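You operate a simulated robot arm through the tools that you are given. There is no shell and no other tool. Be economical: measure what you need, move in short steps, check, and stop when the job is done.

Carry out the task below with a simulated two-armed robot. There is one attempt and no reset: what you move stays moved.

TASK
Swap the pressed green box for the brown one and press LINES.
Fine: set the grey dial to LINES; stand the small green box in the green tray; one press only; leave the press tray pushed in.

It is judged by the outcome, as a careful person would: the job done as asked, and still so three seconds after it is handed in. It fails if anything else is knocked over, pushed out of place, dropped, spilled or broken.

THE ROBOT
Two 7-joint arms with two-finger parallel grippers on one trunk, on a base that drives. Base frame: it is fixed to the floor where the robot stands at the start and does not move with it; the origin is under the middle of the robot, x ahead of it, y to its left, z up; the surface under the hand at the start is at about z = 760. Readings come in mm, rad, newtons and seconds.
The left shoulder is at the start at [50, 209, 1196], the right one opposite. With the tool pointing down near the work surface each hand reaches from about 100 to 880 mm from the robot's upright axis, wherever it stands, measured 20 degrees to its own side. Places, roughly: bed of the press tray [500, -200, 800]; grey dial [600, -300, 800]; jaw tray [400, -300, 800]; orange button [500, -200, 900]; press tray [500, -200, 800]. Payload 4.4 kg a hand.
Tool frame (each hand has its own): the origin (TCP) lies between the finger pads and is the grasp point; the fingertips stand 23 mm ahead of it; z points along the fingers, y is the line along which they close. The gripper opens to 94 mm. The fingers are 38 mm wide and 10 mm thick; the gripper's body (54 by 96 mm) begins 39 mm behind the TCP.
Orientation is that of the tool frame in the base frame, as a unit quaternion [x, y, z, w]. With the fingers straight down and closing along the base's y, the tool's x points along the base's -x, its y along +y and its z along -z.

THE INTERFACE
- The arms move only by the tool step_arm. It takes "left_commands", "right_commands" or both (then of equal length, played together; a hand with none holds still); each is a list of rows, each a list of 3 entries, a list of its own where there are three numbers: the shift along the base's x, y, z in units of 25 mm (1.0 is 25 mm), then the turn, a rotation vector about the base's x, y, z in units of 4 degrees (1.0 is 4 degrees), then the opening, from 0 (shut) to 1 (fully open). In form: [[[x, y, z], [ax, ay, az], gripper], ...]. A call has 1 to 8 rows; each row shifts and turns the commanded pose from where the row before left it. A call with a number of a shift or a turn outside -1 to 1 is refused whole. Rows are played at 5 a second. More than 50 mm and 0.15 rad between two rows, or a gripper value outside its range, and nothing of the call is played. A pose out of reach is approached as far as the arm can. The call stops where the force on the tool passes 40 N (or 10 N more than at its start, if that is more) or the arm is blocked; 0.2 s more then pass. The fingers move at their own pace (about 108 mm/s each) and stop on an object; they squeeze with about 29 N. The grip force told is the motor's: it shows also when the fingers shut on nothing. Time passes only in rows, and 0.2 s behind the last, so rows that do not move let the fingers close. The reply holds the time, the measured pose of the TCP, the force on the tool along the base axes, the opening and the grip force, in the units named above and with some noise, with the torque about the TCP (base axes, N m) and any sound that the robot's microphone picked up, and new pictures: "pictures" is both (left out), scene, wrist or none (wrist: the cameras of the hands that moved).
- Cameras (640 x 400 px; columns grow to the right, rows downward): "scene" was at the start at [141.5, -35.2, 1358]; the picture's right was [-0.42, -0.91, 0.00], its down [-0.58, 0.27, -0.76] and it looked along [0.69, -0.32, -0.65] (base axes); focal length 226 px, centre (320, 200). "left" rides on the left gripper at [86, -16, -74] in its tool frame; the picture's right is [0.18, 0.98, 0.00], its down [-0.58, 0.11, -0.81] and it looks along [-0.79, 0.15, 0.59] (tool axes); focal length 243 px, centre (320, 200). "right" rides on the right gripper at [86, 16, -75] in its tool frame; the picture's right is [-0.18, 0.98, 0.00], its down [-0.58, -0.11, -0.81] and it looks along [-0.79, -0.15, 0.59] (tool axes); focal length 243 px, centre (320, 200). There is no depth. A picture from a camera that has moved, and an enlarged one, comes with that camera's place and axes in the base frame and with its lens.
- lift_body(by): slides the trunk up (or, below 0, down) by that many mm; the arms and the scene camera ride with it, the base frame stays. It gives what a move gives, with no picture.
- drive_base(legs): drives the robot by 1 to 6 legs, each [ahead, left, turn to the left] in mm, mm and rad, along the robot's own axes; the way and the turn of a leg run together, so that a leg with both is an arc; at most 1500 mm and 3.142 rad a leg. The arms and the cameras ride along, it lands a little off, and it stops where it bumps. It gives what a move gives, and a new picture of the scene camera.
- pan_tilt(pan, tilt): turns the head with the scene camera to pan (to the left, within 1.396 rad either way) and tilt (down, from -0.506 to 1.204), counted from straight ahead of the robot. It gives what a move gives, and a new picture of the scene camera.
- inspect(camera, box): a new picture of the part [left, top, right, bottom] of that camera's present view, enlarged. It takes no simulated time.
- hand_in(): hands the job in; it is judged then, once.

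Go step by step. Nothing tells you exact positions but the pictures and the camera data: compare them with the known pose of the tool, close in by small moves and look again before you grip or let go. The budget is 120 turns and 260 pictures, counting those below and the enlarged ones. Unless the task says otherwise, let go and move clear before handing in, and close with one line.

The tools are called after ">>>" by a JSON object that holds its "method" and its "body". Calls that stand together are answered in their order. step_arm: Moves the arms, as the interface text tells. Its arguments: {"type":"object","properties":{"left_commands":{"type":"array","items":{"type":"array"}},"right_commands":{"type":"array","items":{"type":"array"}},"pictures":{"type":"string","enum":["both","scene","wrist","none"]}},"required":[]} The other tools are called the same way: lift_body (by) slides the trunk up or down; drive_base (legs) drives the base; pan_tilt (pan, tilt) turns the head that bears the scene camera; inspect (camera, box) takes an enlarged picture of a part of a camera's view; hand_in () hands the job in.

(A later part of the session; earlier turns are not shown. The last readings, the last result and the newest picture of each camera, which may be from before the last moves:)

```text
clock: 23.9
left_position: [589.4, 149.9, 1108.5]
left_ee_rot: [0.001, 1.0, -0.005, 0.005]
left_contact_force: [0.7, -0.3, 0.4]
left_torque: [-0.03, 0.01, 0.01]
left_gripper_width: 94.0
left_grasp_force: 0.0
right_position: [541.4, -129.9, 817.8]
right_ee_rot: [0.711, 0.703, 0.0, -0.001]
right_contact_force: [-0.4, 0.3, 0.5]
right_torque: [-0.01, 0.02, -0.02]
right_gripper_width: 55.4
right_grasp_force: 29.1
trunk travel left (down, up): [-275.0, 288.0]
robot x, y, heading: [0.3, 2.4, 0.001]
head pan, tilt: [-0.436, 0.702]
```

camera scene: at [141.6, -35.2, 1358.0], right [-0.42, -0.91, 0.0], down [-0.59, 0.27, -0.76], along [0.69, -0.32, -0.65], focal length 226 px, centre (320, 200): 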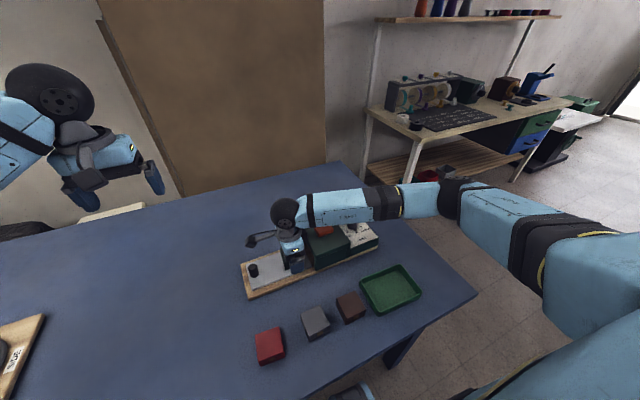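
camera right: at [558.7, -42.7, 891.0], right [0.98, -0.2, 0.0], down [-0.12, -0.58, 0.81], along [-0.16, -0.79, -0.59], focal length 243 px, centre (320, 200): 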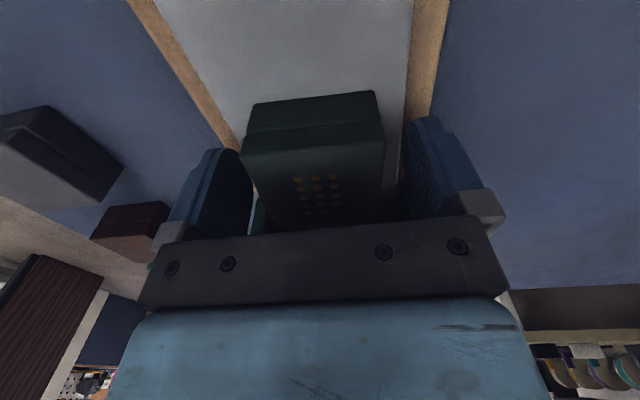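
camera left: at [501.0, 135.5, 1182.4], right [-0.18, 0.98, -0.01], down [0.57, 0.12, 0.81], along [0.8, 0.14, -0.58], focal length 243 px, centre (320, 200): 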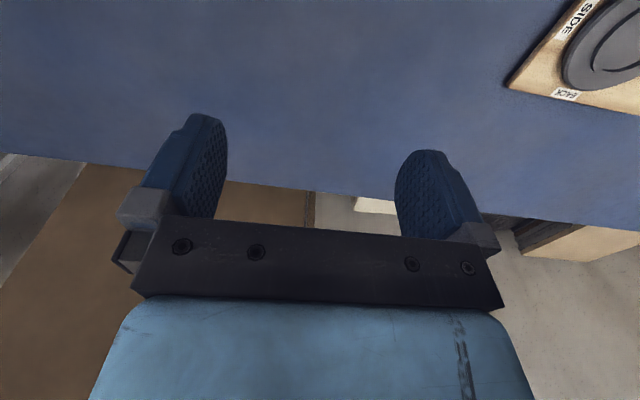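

Gripped at 55 mm wide. I'll lift it and check.

>>> {"method": "step_arm", "body": {"right_commands": [[[0, 0, 0.5], [0, 0, 0], 0.4], [[0, 0, 1], [0, 0, 0], 0.4], [[0, 0, 1], [0, 0, 0], 0.4], [[0, 0, 1], [0, 0, 0], 0.4], [[0, 0, 1], [0, 0, 0], 0.4]]}}

```text
clock: 25.1
left_position: [588.6, 150.2, 1108.2]
left_ee_rot: [0.001, 1.0, -0.005, 0.006]
left_contact_force: [-0.4, -0.1, 0.5]
left_torque: [0.02, -0.02, 0.02]
left_gripper_width: 94.0
left_grasp_force: 0.0
right_position: [541.9, -128.7, 931.2]
right_ee_rot: [0.71, 0.704, -0.002, 0.0]
right_contact_force: [-0.2, 0.2, 0.1]
right_torque: [-0.03, -0.02, 0.0]
right_gripper_width: 55.4
right_grasp_force: 29.0
trunk travel left (down, up): [-275.0, 288.0]
robot x, y, heading: [-3.6, -0.8, 0.003]
head pan, tilt: [-0.436, 0.702]
camera scene: at [141.2, -35.0, 1358.0], right [-0.42, -0.91, 0.0], down [-0.58, 0.27, -0.76], along [0.69, -0.32, -0.65], focal length 226 px, centre (320, 200)
camera right: at [558.8, -41.5, 1004.1], right [0.98, -0.2, 0.0], down [-0.11, -0.58, 0.81], along [-0.16, -0.79, -0.59], focal length 243 px, centre (320, 200)
```

scene: 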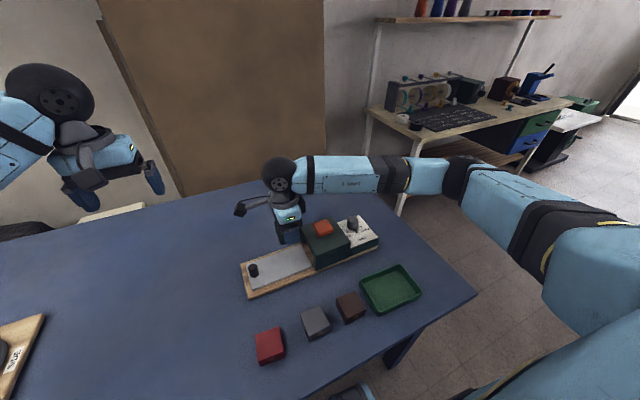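
right: 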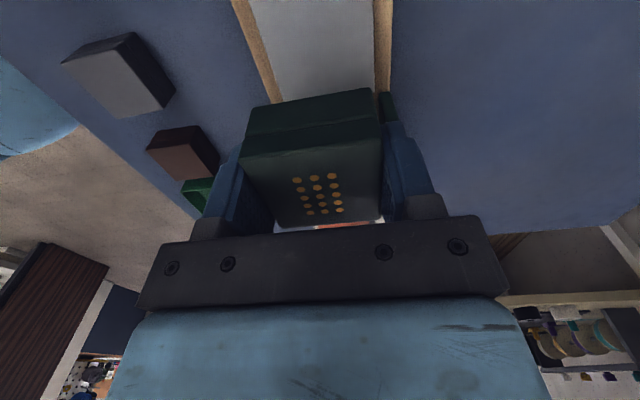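

The box is held firmly. I'll carry it diagonally toward the green tray while turning +90° back, so that the fingers open along the tray's long side.

>>> {"method": "step_arm", "body": {"right_commands": [[[-0.65, -0.5, 0.3], [0, 0, 1], 0.4], [[-0.65, -0.6, 0], [0, 0, 1], 0.4], [[-0.65, -0.7, 0], [0, 0, 1], 0.4], [[-0.65, -0.7, 0], [0, 0, 1], 0.4], [[-0.65, -0.7, 0], [0, 0, 1], 0.4], [[-0.65, -0.7, 0], [0, 0, 1], 0.4], [[-0.65, -0.7, 0], [0, 0, 1], 0.4], [[-0.65, -0.7, 0], [0, 0, 1], 0.4]], "pictures": "scene"}}

```text
clock: 26.9
left_position: [588.4, 150.7, 1109.0]
left_ee_rot: [0.0, 1.0, -0.005, 0.007]
left_contact_force: [0.0, -0.3, -0.1]
left_torque: [0.03, -0.01, -0.01]
left_gripper_width: 93.8
left_grasp_force: 0.2
right_position: [411.3, -262.3, 938.1]
right_ee_rot: [0.489, 0.872, 0.0, 0.0]
right_contact_force: [-0.8, -0.1, -1.0]
right_torque: [0.02, -0.03, -0.01]
right_gripper_width: 55.5
right_grasp_force: 29.1
trunk travel left (down, up): [-275.0, 288.0]
robot x, y, heading: [1.1, -1.0, -0.003]
head pan, tilt: [-0.436, 0.702]
camera scene: at [140.8, -35.8, 1358.1], right [-0.42, -0.91, 0.0], down [-0.58, 0.27, -0.76], along [0.69, -0.32, -0.65], focal length 226 px, centre (320, 200)
```

scene: 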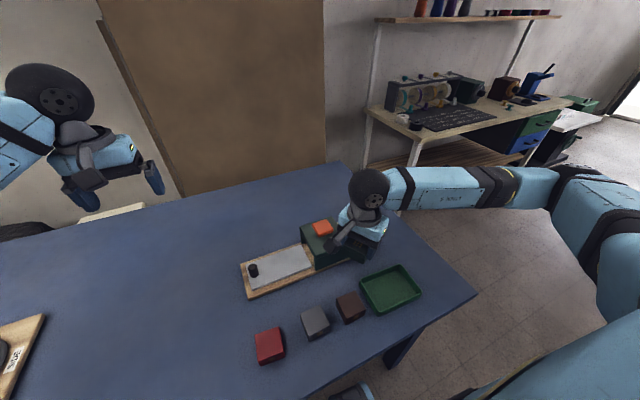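

Going well. I'll finish the turn and come over the tray.

>>> {"method": "step_arm", "body": {"right_commands": [[[-0.33, -0.4, 0], [0, 0, 1], 0.4], [[-0.33, -0.4, 0], [0, 0, 1], 0.4], [[-0.33, -0.4, 0], [0, 0, 1], 0.4], [[-0.33, -0.4, 0], [0, 0, 1], 0.4], [[-0.33, -0.4, 0], [0, 0, 1], 0.4], [[-0.33, -0.4, 0], [0, 0, 1], 0.4], [[-0.33, -0.4, 0], [0, 0, 1], 0.4], [[-0.29, -0.4, 0], [0, 0, 1], 0.4]], "pictures": "none"}}

>>> {"method": "step_arm", "body": {"right_commands": [[[0, 0, 0], [0, 0, 1], 0.4], [[0, 0, 0], [0, 0, 1], 0.4], [[0, 0, 0], [0, 0, 1], 0.4], [[0, 0, -0.5], [0, 0, 1], 0.4], [[0, 0, -0.5], [0, 0, 1], 0.4], [[0, 0, -0.5], [0, 0, 1], 0.4]]}}

>>> {"method": "inspect", "body": {"camera": "scene", "box": [330, 230, 442, 320]}}

```text
clock: 28.7
left_position: [588.0, 149.8, 1108.5]
left_ee_rot: [0.001, 1.0, -0.006, 0.006]
left_contact_force: [-0.3, 0.1, 0.9]
left_torque: [-0.01, -0.01, -0.01]
left_gripper_width: 94.0
left_grasp_force: 0.0
right_position: [346.9, -341.3, 937.7]
right_ee_rot: [0.23, 0.973, 0.0, 0.001]
right_contact_force: [0.5, -0.1, -0.5]
right_torque: [-0.01, 0.01, -0.04]
right_gripper_width: 55.4
right_grasp_force: 29.2
trunk travel left (down, up): [-275.0, 288.0]
robot x, y, heading: [-0.8, 0.5, -0.001]
head pan, tilt: [-0.436, 0.702]
```

```text
clock: 30.1
left_position: [589.2, 150.0, 1107.8]
left_ee_rot: [-0.001, 1.0, -0.005, 0.005]
left_contact_force: [0.8, 0.5, 0.5]
left_torque: [-0.01, -0.02, 0.02]
left_gripper_width: 94.1
left_grasp_force: 0.1
right_position: [346.2, -340.8, 902.0]
right_ee_rot: [0.023, 1.0, 0.0, 0.001]
right_contact_force: [-0.2, -0.4, -0.5]
right_torque: [0.0, -0.01, -0.01]
right_gripper_width: 55.1
right_grasp_force: 28.8
trunk travel left (down, up): [-275.0, 288.0]
robot x, y, heading: [3.6, 0.7, 0.001]
head pan, tilt: [-0.436, 0.702]
camera scene: at [141.6, -35.4, 1358.0], right [-0.42, -0.91, 0.0], down [-0.59, 0.27, -0.76], along [0.69, -0.32, -0.65], focal length 226 px, centre (320, 200)
camera right: at [261.1, -320.3, 975.0], right [0.23, 0.97, 0.0], down [0.57, -0.13, 0.81], along [0.79, -0.18, -0.59], focal length 243 px, centre (320, 200)
```

scene: 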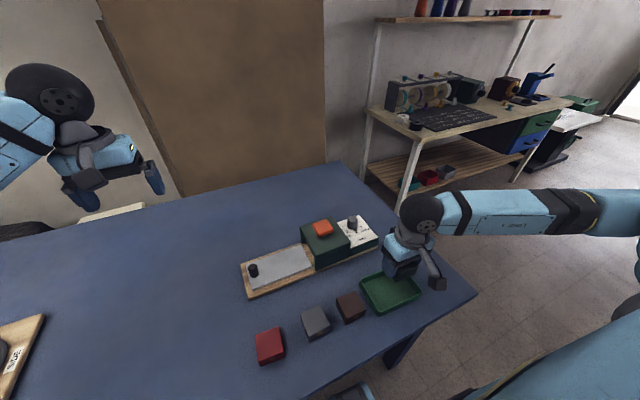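
right: 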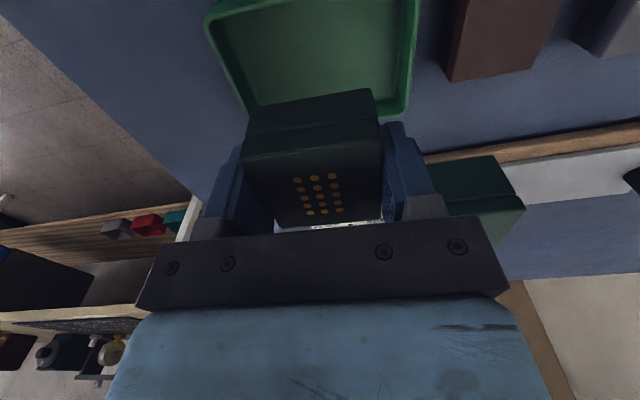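

```text
4.44 times, centred on (386, 275) of scene
camera zoom: at [141.6, -35.4, 1358.0], right [-0.42, -0.91, 0.0], down [-0.59, 0.27, -0.76], along [0.69, -0.32, -0.65], focal length 1005 px, centre (27, -133)
```

zoom: 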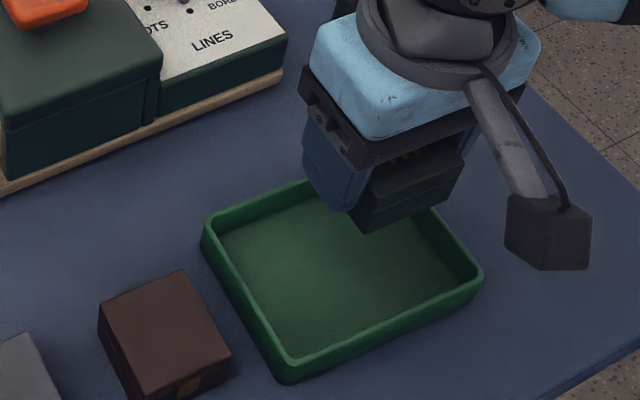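

The box is above the tray centre. I'll lower it most of the way and check.

>>> {"method": "step_arm", "body": {"right_commands": [[[0.04, 0, -0.9], [0, 0, 0.6], 0.4], [[0.04, 0, -0.9], [0, 0, 0], 0.4], [[0, 0, -0.9], [0, 0, 0], 0.4], [[0, 0, -0.7], [0, 0, 0], 0.4]]}}

>>> {"method": "inspect", "body": {"camera": "scene", "box": [330, 230, 442, 320]}}

```text
clock: 31.1
left_position: [588.7, 149.9, 1105.8]
left_ee_rot: [-0.001, 1.0, -0.005, 0.005]
left_contact_force: [0.7, 0.3, -0.6]
left_torque: [0.0, 0.04, -0.01]
left_gripper_width: 94.1
left_grasp_force: 0.1
right_position: [348.3, -341.1, 815.6]
right_ee_rot: [0.003, 1.0, -0.001, 0.0]
right_contact_force: [-0.1, -0.5, -0.6]
right_torque: [-0.05, 0.03, 0.0]
right_gripper_width: 55.1
right_grasp_force: 29.4
trunk travel left (down, up): [-275.0, 288.0]
robot x, y, heading: [1.2, -1.0, 0.0]
head pan, tilt: [-0.436, 0.702]
camera scene: at [141.6, -35.4, 1358.0], right [-0.42, -0.91, 0.0], down [-0.59, 0.27, -0.76], along [0.69, -0.32, -0.65], focal length 226 px, centre (320, 200)
camera right: at [262.2, -324.9, 889.3], right [0.19, 0.98, 0.0], down [0.58, -0.11, 0.81], along [0.79, -0.15, -0.59], focal length 243 px, centre (320, 200)
```

scene: 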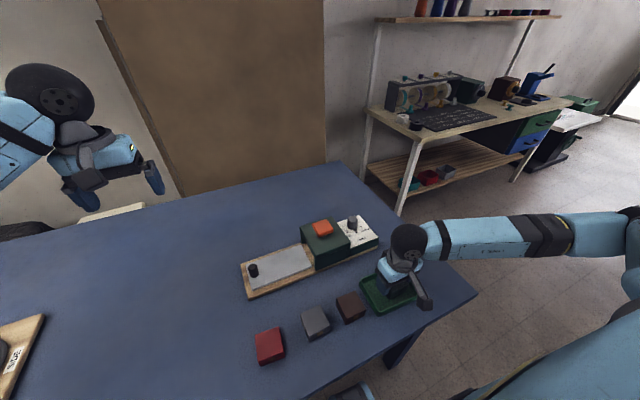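
right: 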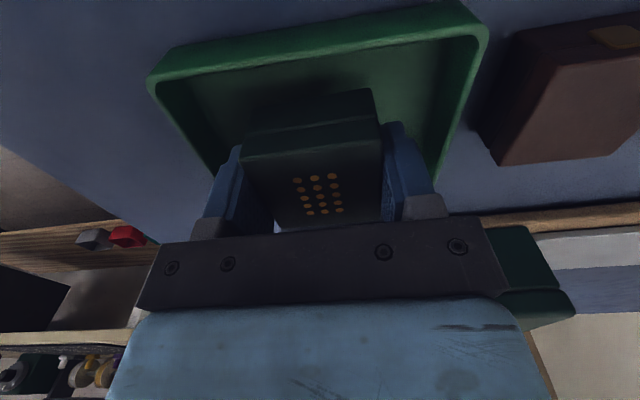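

```text
4.44 times, centred on (386, 275) of scene
camera zoom: at [141.6, -35.4, 1358.0], right [-0.42, -0.91, 0.0], down [-0.59, 0.27, -0.76], along [0.69, -0.32, -0.65], focal length 1005 px, centre (27, -133)
```

zoom: 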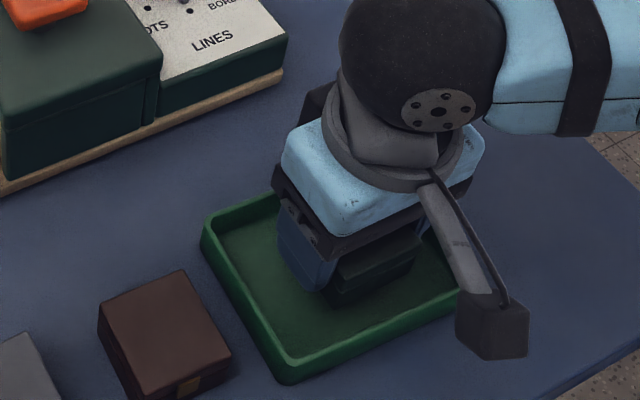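

Well centred in the tray. I'll lower slowly in small steps until contact.

>>> {"method": "step_arm", "body": {"right_commands": [[[0, 0, -0.3], [0, 0, 0], 0.4], [[0, 0, -0.2], [0, 0, 0], 0.4], [[0, 0, -0.15], [0, 0, 0], 0.4]], "pictures": "wrist"}}

```text
clock: 31.9
left_position: [589.4, 149.6, 1106.3]
left_ee_rot: [0.0, 1.0, -0.004, 0.005]
left_contact_force: [-0.1, 0.6, 0.3]
left_torque: [0.04, 0.02, -0.02]
left_gripper_width: 94.3
left_grasp_force: 0.0
right_position: [349.6, -342.0, 798.9]
right_ee_rot: [0.003, 1.0, 0.0, 0.0]
right_contact_force: [0.5, -0.1, -0.5]
right_torque: [-0.02, 0.01, -0.01]
right_gripper_width: 55.2
right_grasp_force: 29.0
trunk travel left (down, up): [-275.0, 288.0]
robot x, y, heading: [-3.4, 1.6, 0.004]
head pan, tilt: [-0.436, 0.702]
camera right: at [263.2, -324.8, 873.2], right [0.19, 0.98, 0.0], down [0.58, -0.11, 0.81], along [0.79, -0.15, -0.59], focal length 243 px, centre (320, 200)
```

right: 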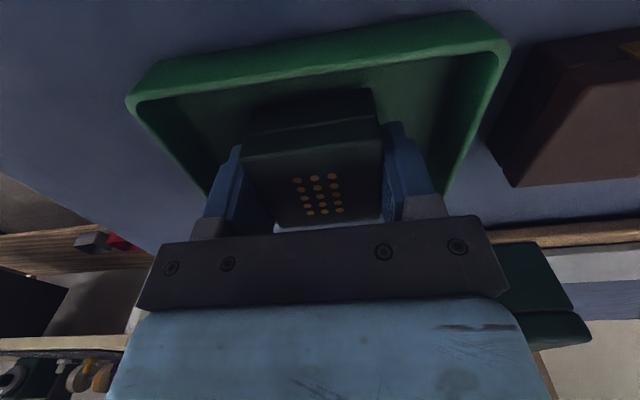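

>>> {"method": "step_arm", "body": {"right_commands": [[[0, 0, -0.1], [0, 0, 0], 0.4], [[0, 0, -0.08], [0, 0, 0], 0.4], [[0, 0, -0.06], [0, 0, 0], 0.4]], "pictures": "none"}}

```text
clock: 32.7
left_position: [589.4, 150.3, 1107.3]
left_ee_rot: [0.0, 1.0, -0.005, 0.005]
left_contact_force: [0.3, 0.5, -0.1]
left_torque: [0.01, 0.02, 0.02]
left_gripper_width: 93.9
left_grasp_force: 0.0
right_position: [351.2, -340.4, 794.1]
right_ee_rot: [0.003, 1.0, 0.0, 0.0]
right_contact_force: [0.4, 0.3, -0.3]
right_torque: [0.02, 0.0, -0.02]
right_gripper_width: 55.2
right_grasp_force: 28.6
trunk travel left (down, up): [-275.0, 288.0]
robot x, y, heading: [-0.2, 1.6, -0.0]
head pan, tilt: [-0.436, 0.702]
```

I see no contact yet at TCP z 794, so I'll continue in fine steps.

>>> {"method": "step_arm", "body": {"right_commands": [[[0, 0, -0.06], [0, 0, 0], 0.4], [[0, 0, -0.06], [0, 0, 0], 0.4], [[0, 0, -0.06], [0, 0, 0], 0.4]], "pictures": "none"}}

>>> {"method": "inspect", "body": {"camera": "right", "box": [200, 40, 440, 190]}}

```text
clock: 33.5
left_position: [587.3, 151.2, 1108.1]
left_ee_rot: [0.0, 1.0, -0.006, 0.006]
left_contact_force: [-0.4, 0.4, -0.5]
left_torque: [0.02, 0.0, 0.01]
left_gripper_width: 93.6
left_grasp_force: 0.0
right_position: [350.0, -340.6, 792.3]
right_ee_rot: [0.003, 1.0, -0.001, 0.002]
right_contact_force: [2.7, -2.8, 25.6]
right_torque: [-0.05, -0.03, -0.03]
right_gripper_width: 55.6
right_grasp_force: 29.2
trunk travel left (down, up): [-275.0, 288.0]
robot x, y, heading: [-0.2, -1.6, 0.001]
head pan, tilt: [-0.436, 0.702]
```

```text
2.67 times, centred on (320, 115) of right
camera zoom: at [263.0, -323.5, 864.5], right [0.19, 0.98, 0.0], down [0.58, -0.11, 0.81], along [0.8, -0.15, -0.59], focal length 647 px, centre (320, 427)
```

zoom: 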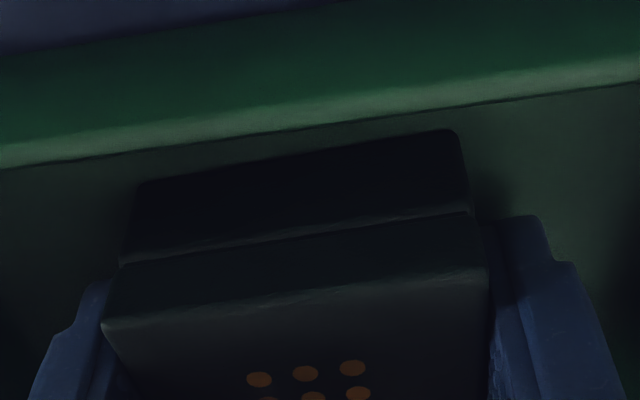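

Contact is made on the tray floor. I'll ease off, open gently and rise.

>>> {"method": "step_arm", "body": {"right_commands": [[[0, 0, 0.06], [0, 0, 0], 0.4], [[0, 0, 0], [0, 0, 0], 0.75], [[0, 0, 0], [0, 0, 0], 0.75], [[0, 0, 0.5], [0, 0, 0], 0.75], [[0, 0, 1], [0, 0, 0], 0.75], [[0, 0, 1], [0, 0, 0], 0.75], [[0, 0, 1], [0, 0, 0], 0.75], [[0, 0, 1], [0, 0, 0], 0.75]]}}

>>> {"method": "inspect", "body": {"camera": "scene", "box": [290, 250, 434, 340]}}

```text
clock: 35.3
left_position: [587.9, 150.3, 1107.2]
left_ee_rot: [0.0, 1.0, -0.005, 0.006]
left_contact_force: [-0.5, 0.8, -0.5]
left_torque: [0.02, 0.02, 0.04]
left_gripper_width: 94.0
left_grasp_force: 0.1
right_position: [350.7, -340.2, 901.3]
right_ee_rot: [0.003, 1.0, -0.001, 0.001]
right_contact_force: [0.5, 0.6, 0.0]
right_torque: [0.0, -0.02, 0.01]
right_gripper_width: 70.5
right_grasp_force: 0.1
trunk travel left (down, up): [-275.0, 288.0]
robot x, y, heading: [0.4, 0.9, 0.0]
head pan, tilt: [-0.436, 0.702]
camera scene: at [141.4, -35.0, 1358.0], right [-0.42, -0.91, 0.0], down [-0.58, 0.27, -0.76], along [0.69, -0.32, -0.65], focal length 226 px, centre (320, 200)
camera right: at [263.4, -322.4, 975.4], right [0.19, 0.98, 0.0], down [0.58, -0.11, 0.81], along [0.79, -0.15, -0.59], focal length 243 px, centre (320, 200)
```

scene: 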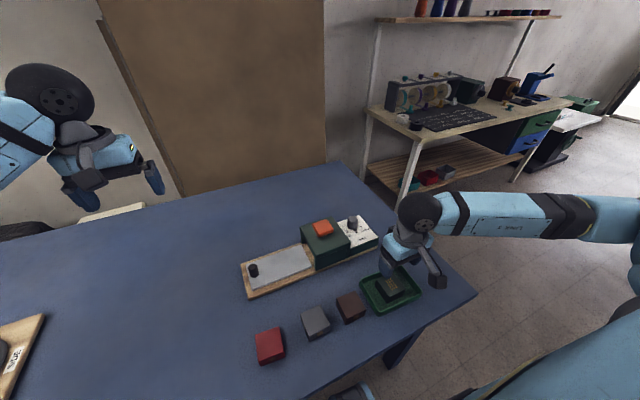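
right: 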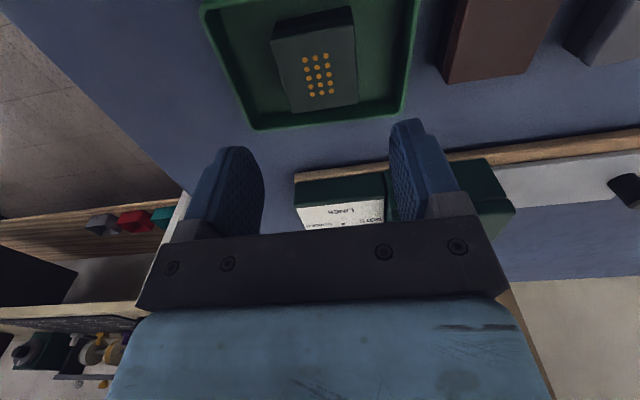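

```text
4.44 times, centred on (362, 295) of scene
camera zoom: at [141.4, -35.0, 1358.0], right [-0.42, -0.91, 0.0], down [-0.58, 0.27, -0.76], along [0.69, -0.32, -0.65], focal length 1005 px, centre (133, -222)
```

zoom: 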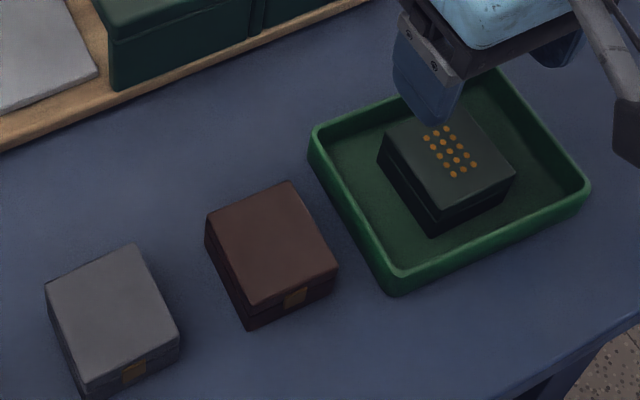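

The green box stands in the tray. The brown box is at about (346,-215), and I'll go above it while turning -90°.

>>> {"method": "step_arm", "body": {"right_commands": [[[0, 0.25, 0.3], [0, 0, -1], 0.9], [[0, 0.25, 0], [0, 0, -1], 0.9], [[0, 0.25, 0], [0, 0, -1], 0.9], [[0, 0.25, 0], [0, 0, -1], 0.9], [[0, 0.25, 0], [0, 0, -1], 0.9], [[0, 0.25, 0], [0, 0, -1], 0.9], [[0, 0.25, 0], [0, 0, -1], 0.9], [[0, 0.25, 0], [0, 0, -1], 0.9]], "pictures": "none"}}

>>> {"method": "step_arm", "body": {"right_commands": [[[0, 0.25, 0], [0, 0, -1], 0.9], [[0, 0.25, 0], [0, 0, -1], 0.9], [[0, 0.25, 0], [0, 0, -1], 0.9], [[0, 0.25, 0], [0, 0, -1], 0.9], [[0, 0.25, 0], [0, 0, -1], 0.9], [[0, 0.25, 0], [0, 0, -1], 0.9], [[0, 0.25, 0], [0, 0, -1], 0.9], [[0, 0.25, 0], [0, 0, -1], 0.9]], "pictures": "scene"}}

```text
clock: 37.1
left_position: [588.9, 150.1, 1108.3]
left_ee_rot: [0.0, 1.0, -0.004, 0.005]
left_contact_force: [-0.4, -0.9, -0.2]
left_torque: [-0.02, -0.01, 0.0]
left_gripper_width: 94.0
left_grasp_force: 0.1
right_position: [351.2, -292.7, 911.8]
right_ee_rot: [0.279, 0.96, 0.0, 0.0]
right_contact_force: [0.4, -0.2, 0.0]
right_torque: [-0.02, 0.01, 0.01]
right_gripper_width: 84.6
right_grasp_force: 0.1
trunk travel left (down, up): [-275.0, 288.0]
robot x, y, heading: [-1.9, -0.2, 0.0]
head pan, tilt: [-0.436, 0.702]
```

```text
clock: 38.9
left_position: [588.9, 150.9, 1107.9]
left_ee_rot: [0.001, 1.0, -0.005, 0.005]
left_contact_force: [-0.1, -0.5, -0.1]
left_torque: [-0.01, 0.02, -0.03]
left_gripper_width: 94.0
left_grasp_force: 0.1
right_position: [350.2, -242.2, 911.6]
right_ee_rot: [0.533, 0.846, 0.0, -0.001]
right_contact_force: [0.3, -0.5, 0.3]
right_torque: [-0.02, -0.01, 0.0]
right_gripper_width: 84.9
right_grasp_force: 0.0
trunk travel left (down, up): [-275.0, 288.0]
robot x, y, heading: [-1.9, 3.1, 0.002]
head pan, tilt: [-0.436, 0.702]
camera scene: at [141.5, -35.1, 1358.0], right [-0.42, -0.91, 0.0], down [-0.59, 0.27, -0.76], along [0.69, -0.32, -0.65], focal length 226 px, centre (320, 200)
```

scene: 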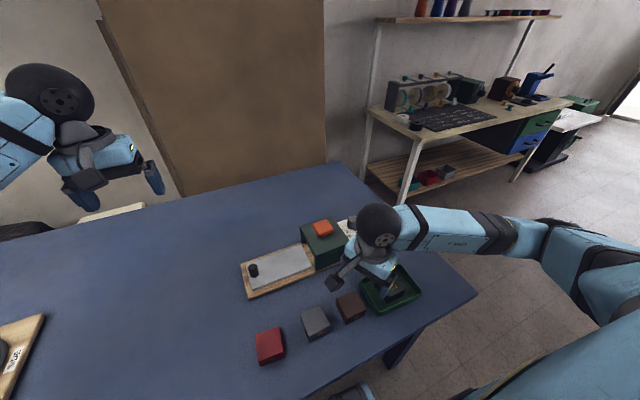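

>>> {"method": "step_arm", "body": {"right_commands": [[[-0.03, 0.15, 0], [0, 0, -1], 0.9], [[-0.03, 0.15, 0], [0, 0, -1], 0.9], [[-0.03, 0.15, 0], [0, 0, -1], 0.9], [[-0.03, 0.15, 0], [0, 0, -1], 0.9], [[-0.03, 0.15, 0], [0, 0, -1], 0.9], [[0, 0.15, 0], [0, 0, -1], 0.9], [[0, 0.15, 0], [0, 0, -0.9], 0.9]]}}

>>> {"method": "inspect", "body": {"camera": "scene", "box": [290, 250, 434, 340]}}

```text
clock: 40.5
left_position: [589.7, 150.6, 1106.9]
left_ee_rot: [0.0, 1.0, -0.005, 0.005]
left_contact_force: [0.0, 0.8, 0.2]
left_torque: [0.02, 0.01, -0.01]
left_gripper_width: 93.7
left_grasp_force: 0.1
right_position: [346.1, -216.8, 910.0]
right_ee_rot: [0.719, 0.695, 0.0, 0.0]
right_contact_force: [0.0, -0.4, -0.3]
right_torque: [0.0, 0.0, 0.01]
right_gripper_width: 84.6
right_grasp_force: 0.1
trunk travel left (down, up): [-275.0, 288.0]
robot x, y, heading: [-0.2, 3.1, -0.002]
head pan, tilt: [-0.436, 0.702]
camera scene: at [141.5, -35.1, 1358.0], right [-0.42, -0.91, 0.0], down [-0.58, 0.27, -0.76], along [0.69, -0.32, -0.65], focal length 226 px, centre (320, 200)
camera right: at [365.5, -129.7, 983.9], right [0.98, -0.22, 0.0], down [-0.13, -0.58, 0.81], along [-0.18, -0.79, -0.59], focal length 243 px, centre (320, 200)
```

scene: 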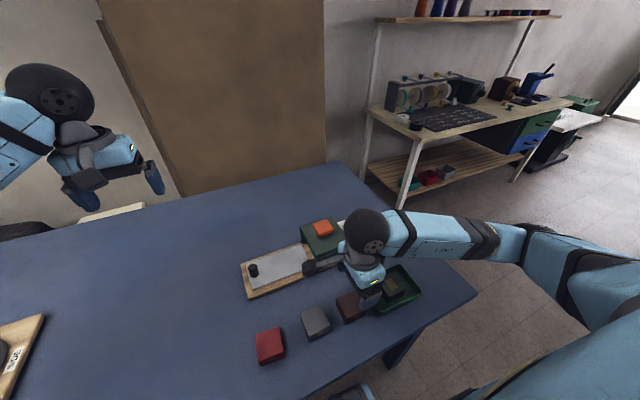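
right: 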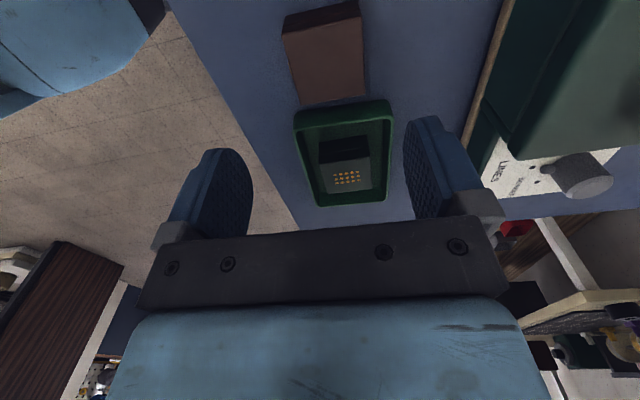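

```text
4.44 times, centred on (362, 295) of scene
camera zoom: at [141.5, -35.1, 1358.0], right [-0.42, -0.91, 0.0], down [-0.58, 0.27, -0.76], along [0.69, -0.32, -0.65], focal length 1005 px, centre (133, -222)
```

zoom: 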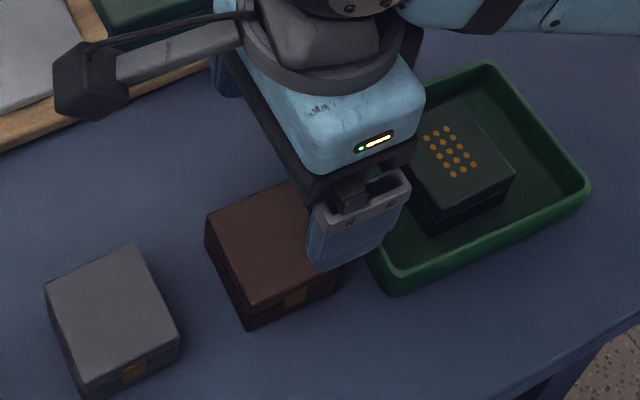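

The two views agree on (349,-214). I'll descend partway and recheck.

>>> {"method": "step_arm", "body": {"right_commands": [[[0.06, 0.06, -1], [0, 0, 0], 0.95], [[0.05, 0.04, -1], [0, 0, 0], 0.95], [[0, 0, -0.8], [0, 0, 0], 0.95]]}}

>>> {"method": "inspect", "body": {"camera": "scene", "box": [290, 250, 434, 340]}}

```text
clock: 41.3
left_position: [589.1, 151.0, 1107.2]
left_ee_rot: [0.0, 1.0, -0.006, 0.005]
left_contact_force: [-0.6, 0.0, -0.2]
left_torque: [0.02, -0.02, -0.04]
left_gripper_width: 93.8
left_grasp_force: 0.0
right_position: [349.5, -213.1, 840.5]
right_ee_rot: [0.718, 0.696, -0.001, -0.001]
right_contact_force: [-0.5, -0.5, -0.4]
right_torque: [0.02, 0.02, -0.02]
right_gripper_width: 89.5
right_grasp_force: 0.1
trunk travel left (down, up): [-275.0, 288.0]
robot x, y, heading: [0.9, 0.9, -0.001]
head pan, tilt: [-0.436, 0.702]
camera scene: at [141.5, -35.4, 1358.0], right [-0.42, -0.91, 0.0], down [-0.58, 0.27, -0.76], along [0.69, -0.32, -0.65], focal length 226 px, centre (320, 200)
camera right: at [368.7, -126.3, 914.5], right [0.98, -0.22, 0.0], down [-0.13, -0.58, 0.81], along [-0.17, -0.79, -0.59], focal length 243 px, centre (320, 200)
```

scene: 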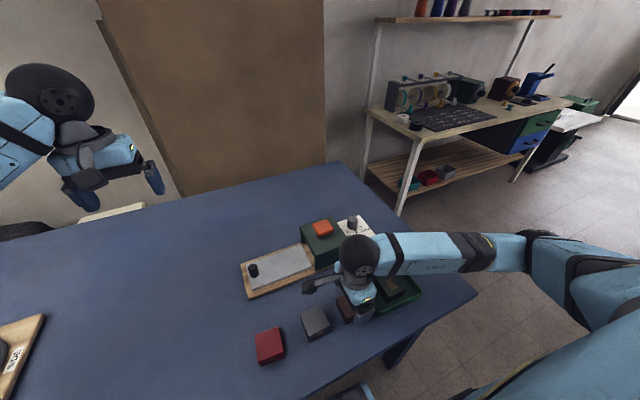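
right: 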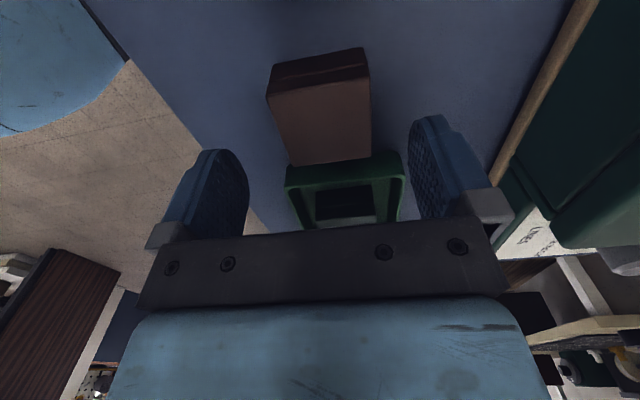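

```text
4.44 times, centred on (362, 295) of scene
camera zoom: at [141.5, -35.4, 1358.0], right [-0.42, -0.91, 0.0], down [-0.58, 0.27, -0.76], along [0.69, -0.32, -0.65], focal length 1005 px, centre (133, -222)
```

zoom: 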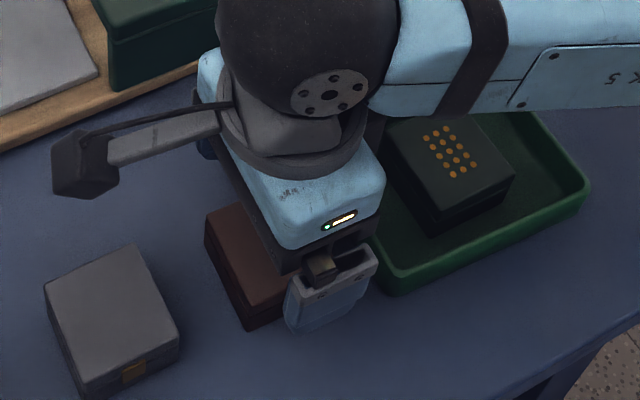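

Aligned within a few millimetres. I'll descend and close.

>>> {"method": "step_arm", "body": {"right_commands": [[[0.07, 0, -0.7], [0, 0, 0], 0.95], [[0, 0, -0.7], [0, 0, 0], 0.95], [[0, 0, -0.5], [0, 0, 0], 0.95], [[0, 0, 0], [0, 0, 0], 0.4], [[0, 0, 0], [0, 0, 0], 0.4], [[0, 0, 0], [0, 0, 0], 0.4]]}}

```text
clock: 42.7
left_position: [589.7, 150.7, 1107.0]
left_ee_rot: [0.001, 1.0, -0.005, 0.006]
left_contact_force: [-0.4, 0.1, -0.2]
left_torque: [-0.02, 0.01, 0.0]
left_gripper_width: 93.9
left_grasp_force: 0.1
right_position: [350.3, -213.0, 795.3]
right_ee_rot: [0.719, 0.695, 0.0, 0.0]
right_contact_force: [-0.4, 0.2, 0.3]
right_torque: [-0.04, 0.02, 0.02]
right_gripper_width: 55.5
right_grasp_force: 28.6
trunk travel left (down, up): [-275.0, 288.0]
robot x, y, heading: [1.3, -2.2, 0.003]
head pan, tilt: [-0.436, 0.702]
camera scene: at [141.5, -35.2, 1358.0], right [-0.42, -0.91, 0.0], down [-0.58, 0.27, -0.76], along [0.69, -0.32, -0.65], focal length 226 px, centre (320, 200)
camera right: at [370.9, -126.6, 868.2], right [0.98, -0.22, 0.0], down [-0.13, -0.58, 0.81], along [-0.17, -0.79, -0.59], focal length 243 px, centre (320, 200)
```

scene: 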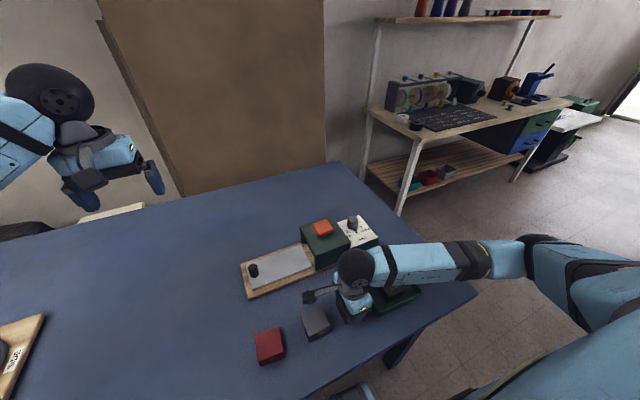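
right: 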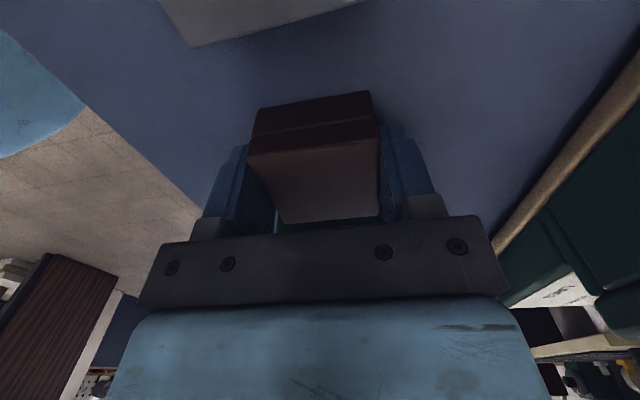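

The brown box is gripped. I'll lift it up.

>>> {"method": "step_arm", "body": {"right_commands": [[[0, 0, 0.6], [0, 0, 0], 0.4], [[0, 0, 1], [0, 0, 0], 0.4], [[0, 0, 1], [0, 0, 0], 0.4], [[0, 0, 1], [0, 0, 0.35], 0.4], [[0, 0, 1], [0, 0, 0], 0.4], [[0.3, 0.3, 1], [0, 0, 0], 0.4], [[0.9, 0.42, 0.3], [0, 0, 0], 0.4], [[0.9, 0.42, 0], [0, 0, 0], 0.4]], "pictures": "scene"}}

>>> {"method": "step_arm", "body": {"right_commands": [[[0.9, 0.42, 0], [0, 0, 0], 0.4], [[0.9, 0.42, 0], [0, 0, 0], 0.4], [[0.9, 0.42, 0], [0, 0, 0], 0.4], [[0.9, 0.42, 0], [0, 0, 0], 0.4], [[0.9, 0.42, 0], [0, 0, 0], 0.4], [[0.9, 0.42, 0], [0, 0, 0], 0.4]]}}

>>> {"method": "inspect", "body": {"camera": "scene", "box": [230, 200, 358, 280]}}

```text
clock: 44.5
left_position: [588.8, 151.2, 1109.2]
left_ee_rot: [0.0, 1.0, -0.006, 0.005]
left_contact_force: [0.0, 0.5, -0.7]
left_torque: [0.01, 0.03, 0.02]
left_gripper_width: 94.1
left_grasp_force: 0.1
right_position: [404.2, -184.1, 941.1]
right_ee_rot: [0.71, 0.704, -0.001, 0.0]
right_contact_force: [-0.2, -0.2, -0.8]
right_torque: [0.02, 0.06, 0.04]
right_gripper_width: 55.3
right_grasp_force: 29.2
trunk travel left (down, up): [-275.0, 288.0]
robot x, y, heading: [1.0, -2.2, -0.001]
head pan, tilt: [-0.436, 0.702]
camera scene: at [142.0, -34.7, 1357.9], right [-0.42, -0.91, 0.0], down [-0.59, 0.27, -0.76], along [0.69, -0.32, -0.65], focal length 226 px, centre (320, 200)
```

scene: 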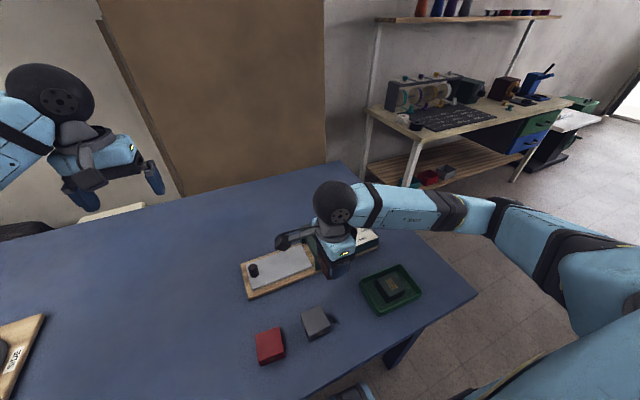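

```text
clock: 45.9
left_position: [589.2, 151.3, 1107.2]
left_ee_rot: [0.0, 1.0, -0.007, 0.005]
left_contact_force: [1.1, -0.1, 0.6]
left_torque: [-0.02, 0.0, -0.02]
left_gripper_width: 93.7
left_grasp_force: 0.0
right_position: [538.8, -122.4, 938.9]
right_ee_rot: [0.71, 0.705, 0.0, -0.001]
right_contact_force: [0.2, -0.6, -1.7]
right_torque: [-0.02, 0.03, 0.02]
right_gripper_width: 55.4
right_grasp_force: 29.2
trunk travel left (down, up): [-275.0, 288.0]
robot x, y, heading: [-0.6, 0.7, 0.001]
head pan, tilt: [-0.436, 0.702]
camera scene: at [142.0, -34.7, 1357.9], right [-0.42, -0.91, 0.0], down [-0.59, 0.27, -0.76], along [0.69, -0.32, -0.65], focal length 226 px, centre (320, 200)
camera right: at [555.7, -34.5, 1013.3], right [0.98, -0.19, 0.0], down [-0.11, -0.58, 0.81], along [-0.16, -0.79, -0.59], focal length 243 px, centre (320, 200)
```

scene: 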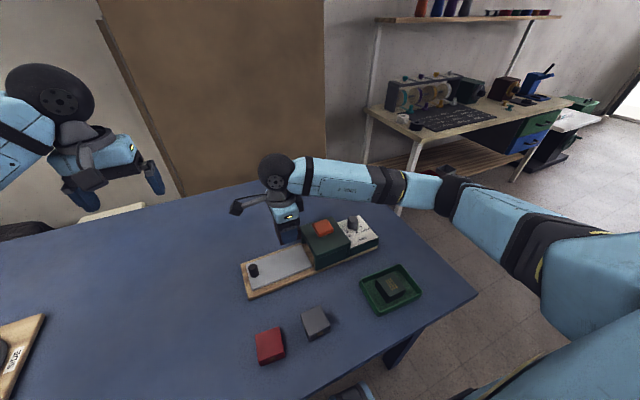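
right: 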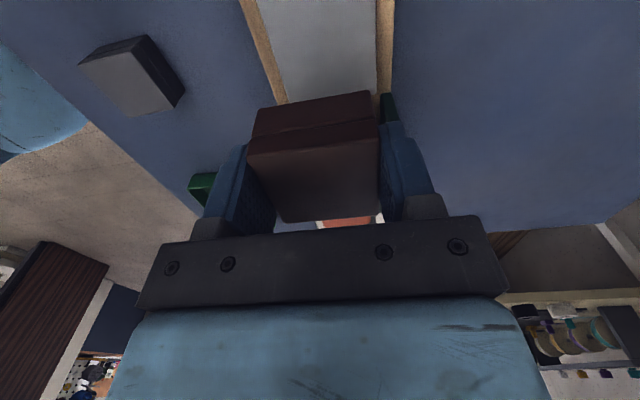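

```text
5.00 times, centred on (294, 240) of scene
camera zoom: at [142.0, -34.7, 1357.9], right [-0.42, -0.91, 0.0], down [-0.59, 0.27, -0.76], along [0.69, -0.32, -0.65], focal length 1131 px, centre (450, 0)
```

zoom: 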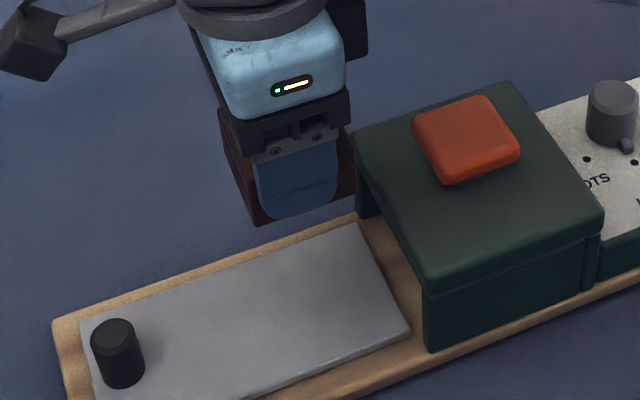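

The bed is clear and the tray hasn't moved. I'll correct x by +2.5 and y by -3.5 mm and lower.

>>> {"method": "step_arm", "body": {"right_commands": [[[0.1, -0.14, -0.9], [0, 0, 0], 0.4], [[0, 0, -0.9], [0, 0, 0], 0.4], [[0, 0, -0.9], [0, 0, 0], 0.4], [[0, 0, -0.9], [0, 0, 0], 0.4], [[0, 0, -0.5], [0, 0, 0], 0.4]]}}

>>> {"method": "inspect", "body": {"camera": "scene", "box": [230, 200, 358, 280]}}

```text
clock: 47.1
left_position: [588.4, 151.4, 1106.8]
left_ee_rot: [0.0, 1.0, -0.006, 0.005]
left_contact_force: [0.0, 0.6, -0.9]
left_torque: [0.0, 0.0, 0.0]
left_gripper_width: 94.1
left_grasp_force: 0.0
right_position: [540.2, -127.2, 838.3]
right_ee_rot: [0.71, 0.704, 0.0, 0.0]
right_contact_force: [-0.4, 0.9, -0.5]
right_torque: [0.0, 0.02, 0.02]
right_gripper_width: 55.1
right_grasp_force: 29.4
trunk travel left (down, up): [-275.0, 288.0]
robot x, y, heading: [-0.1, -0.4, -0.004]
head pan, tilt: [-0.436, 0.702]
camera scene: at [141.6, -35.3, 1358.0], right [-0.42, -0.91, 0.0], down [-0.59, 0.27, -0.76], along [0.69, -0.32, -0.65], focal length 226 px, centre (320, 200)
camera right: at [557.5, -38.8, 911.6], right [0.98, -0.19, 0.0], down [-0.11, -0.58, 0.81], along [-0.16, -0.79, -0.59], focal length 243 px, centre (320, 200)
```

scene: 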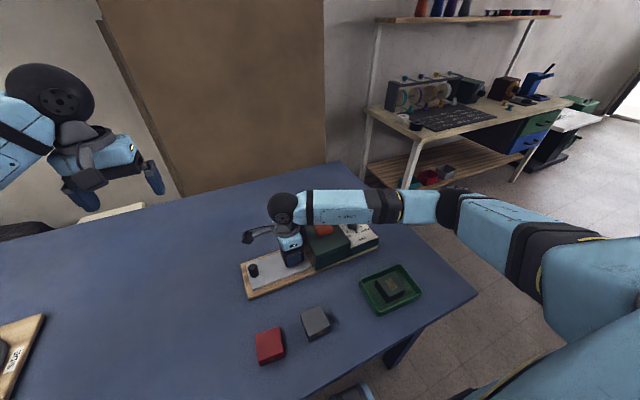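
right: 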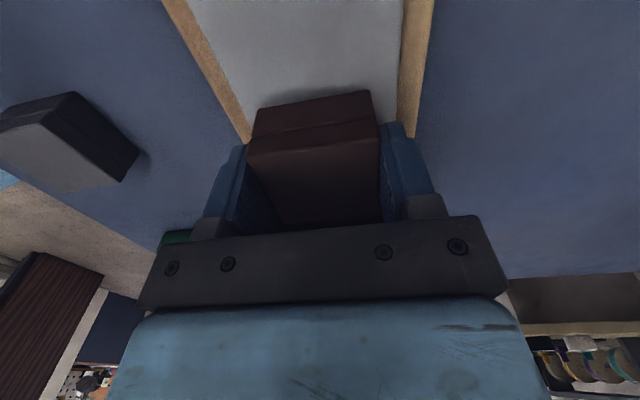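

```text
5.00 times, centred on (294, 240) of scene
camera zoom: at [141.6, -35.3, 1358.0], right [-0.42, -0.91, 0.0], down [-0.59, 0.27, -0.76], along [0.69, -0.32, -0.65], focal length 1131 px, centre (450, 0)
```

zoom: 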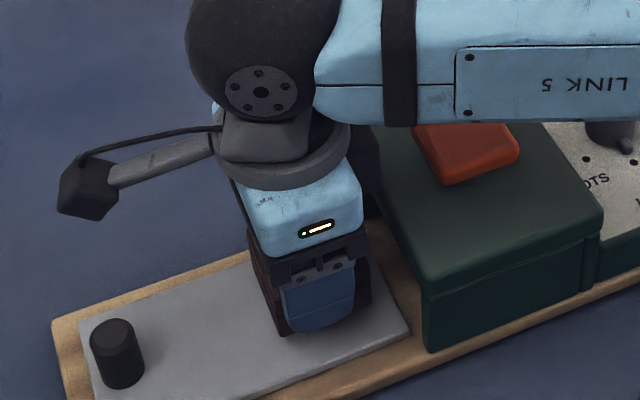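

Nearly down. I'll lower finely until contact.

>>> {"method": "step_arm", "body": {"right_commands": [[[0.04, 0.03, -0.2], [0, 0, 0], 0.4], [[0, 0, -0.1], [0, 0, 0], 0.4], [[0, 0, -0.08], [0, 0, 0], 0.4], [[0, 0, -0.06], [0, 0, 0], 0.4], [[0, 0, -0.06], [0, 0, 0], 0.4]], "pictures": "none"}}

```text
clock: 48.3
left_position: [587.2, 150.3, 1108.2]
left_ee_rot: [0.0, 1.0, -0.005, 0.005]
left_contact_force: [0.5, -0.5, -0.5]
left_torque: [-0.01, 0.0, -0.01]
left_gripper_width: 93.9
left_grasp_force: 0.1
right_position: [541.8, -124.5, 826.2]
right_ee_rot: [0.711, 0.704, -0.001, -0.001]
right_contact_force: [-0.2, -0.3, -0.7]
right_torque: [-0.02, 0.01, 0.01]
right_gripper_width: 55.1
right_grasp_force: 28.6
trunk travel left (down, up): [-275.0, 288.0]
robot x, y, heading: [2.5, -3.2, 0.0]
head pan, tilt: [-0.436, 0.702]
```

>>> {"method": "step_arm", "body": {"right_commands": [[[0, 0, -0.06], [0, 0, 0], 0.4], [[0, 0, -0.06], [0, 0, 0], 0.4], [[0, 0, -0.06], [0, 0, 0], 0.4]], "pictures": "none"}}

```text
clock: 49.1
left_position: [587.6, 151.3, 1108.5]
left_ee_rot: [0.0, 1.0, -0.004, 0.006]
left_contact_force: [0.0, -0.4, 0.6]
left_torque: [0.01, 0.01, 0.0]
left_gripper_width: 94.1
left_grasp_force: 0.0
right_position: [541.0, -123.9, 823.5]
right_ee_rot: [0.71, 0.704, 0.001, 0.001]
right_contact_force: [-1.0, -1.5, 11.2]
right_torque: [-0.25, 0.3, 0.0]
right_gripper_width: 55.1
right_grasp_force: 29.0
trunk travel left (down, up): [-275.0, 288.0]
robot x, y, heading: [-4.7, -0.4, 0.002]
head pan, tilt: [-0.436, 0.702]
```

Contact on the bed at 823, as predicted. I'll open gently and rise.

>>> {"method": "step_arm", "body": {"right_commands": [[[0, 0, 0.04], [0, 0, 0], 0.4], [[0, 0, 0], [0, 0, 0], 0.75], [[0, 0, 0], [0, 0, 0], 0.75], [[0, 0, 0.5], [0, 0, 0], 0.75], [[0, 0, 1], [0, 0, 0], 0.75], [[0, 0, 1], [0, 0, 0], 0.75], [[0, 0, 1], [0, 0, 0], 0.75]]}}

>>> {"method": "inspect", "body": {"camera": "scene", "box": [230, 200, 358, 280]}}

```text
clock: 50.7
left_position: [588.7, 150.7, 1108.2]
left_ee_rot: [0.001, 1.0, -0.005, 0.006]
left_contact_force: [-0.5, -0.4, 0.1]
left_torque: [0.02, 0.01, -0.01]
left_gripper_width: 94.1
left_grasp_force: 0.0
right_position: [540.2, -123.5, 909.2]
right_ee_rot: [0.71, 0.704, -0.001, 0.001]
right_contact_force: [0.2, 0.3, 0.3]
right_torque: [0.0, 0.01, -0.02]
right_gripper_width: 70.4
right_grasp_force: 0.2
trunk travel left (down, up): [-275.0, 288.0]
robot x, y, heading: [1.7, -4.2, 0.0]
head pan, tilt: [-0.436, 0.702]
camera scene: at [141.2, -35.0, 1358.0], right [-0.42, -0.91, 0.0], down [-0.58, 0.27, -0.76], along [0.69, -0.32, -0.65], focal length 226 px, centre (320, 200)
camera right: at [557.5, -36.6, 983.8], right [0.98, -0.19, 0.0], down [-0.11, -0.58, 0.81], along [-0.16, -0.79, -0.59], focal length 243 px, centre (320, 200)
```

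scene: 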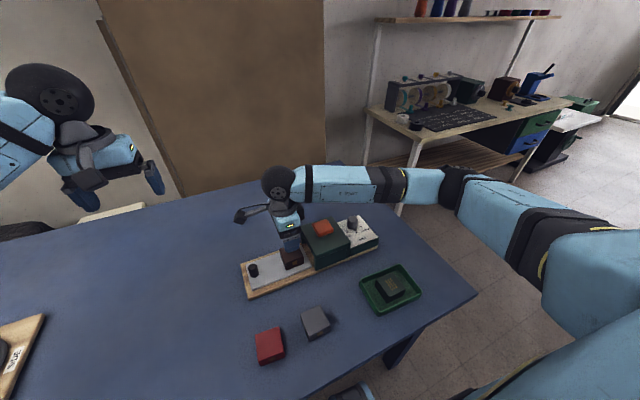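
right: 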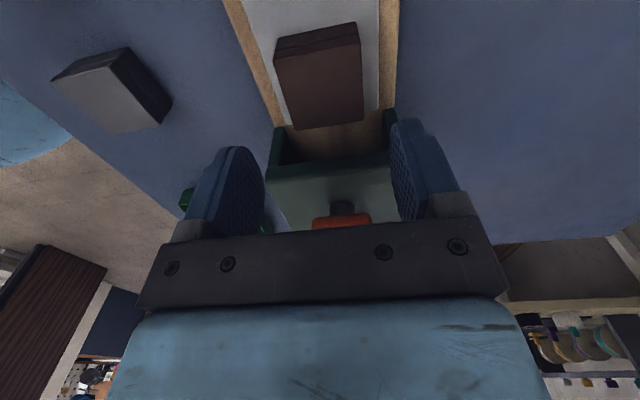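

```text
5.00 times, centred on (294, 240) of scene
camera zoom: at [141.2, -35.0, 1358.0], right [-0.42, -0.91, 0.0], down [-0.58, 0.27, -0.76], along [0.69, -0.32, -0.65], focal length 1131 px, centre (450, 0)
```

zoom: 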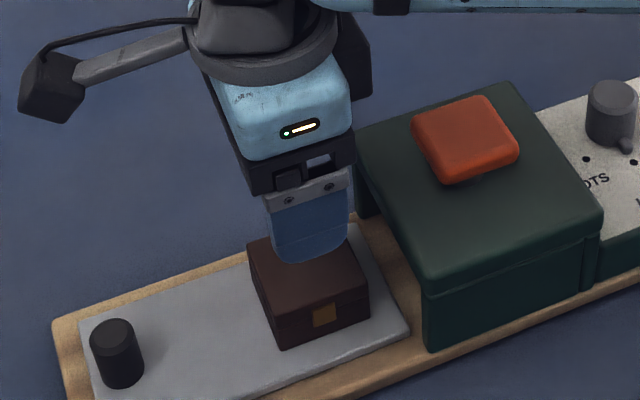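

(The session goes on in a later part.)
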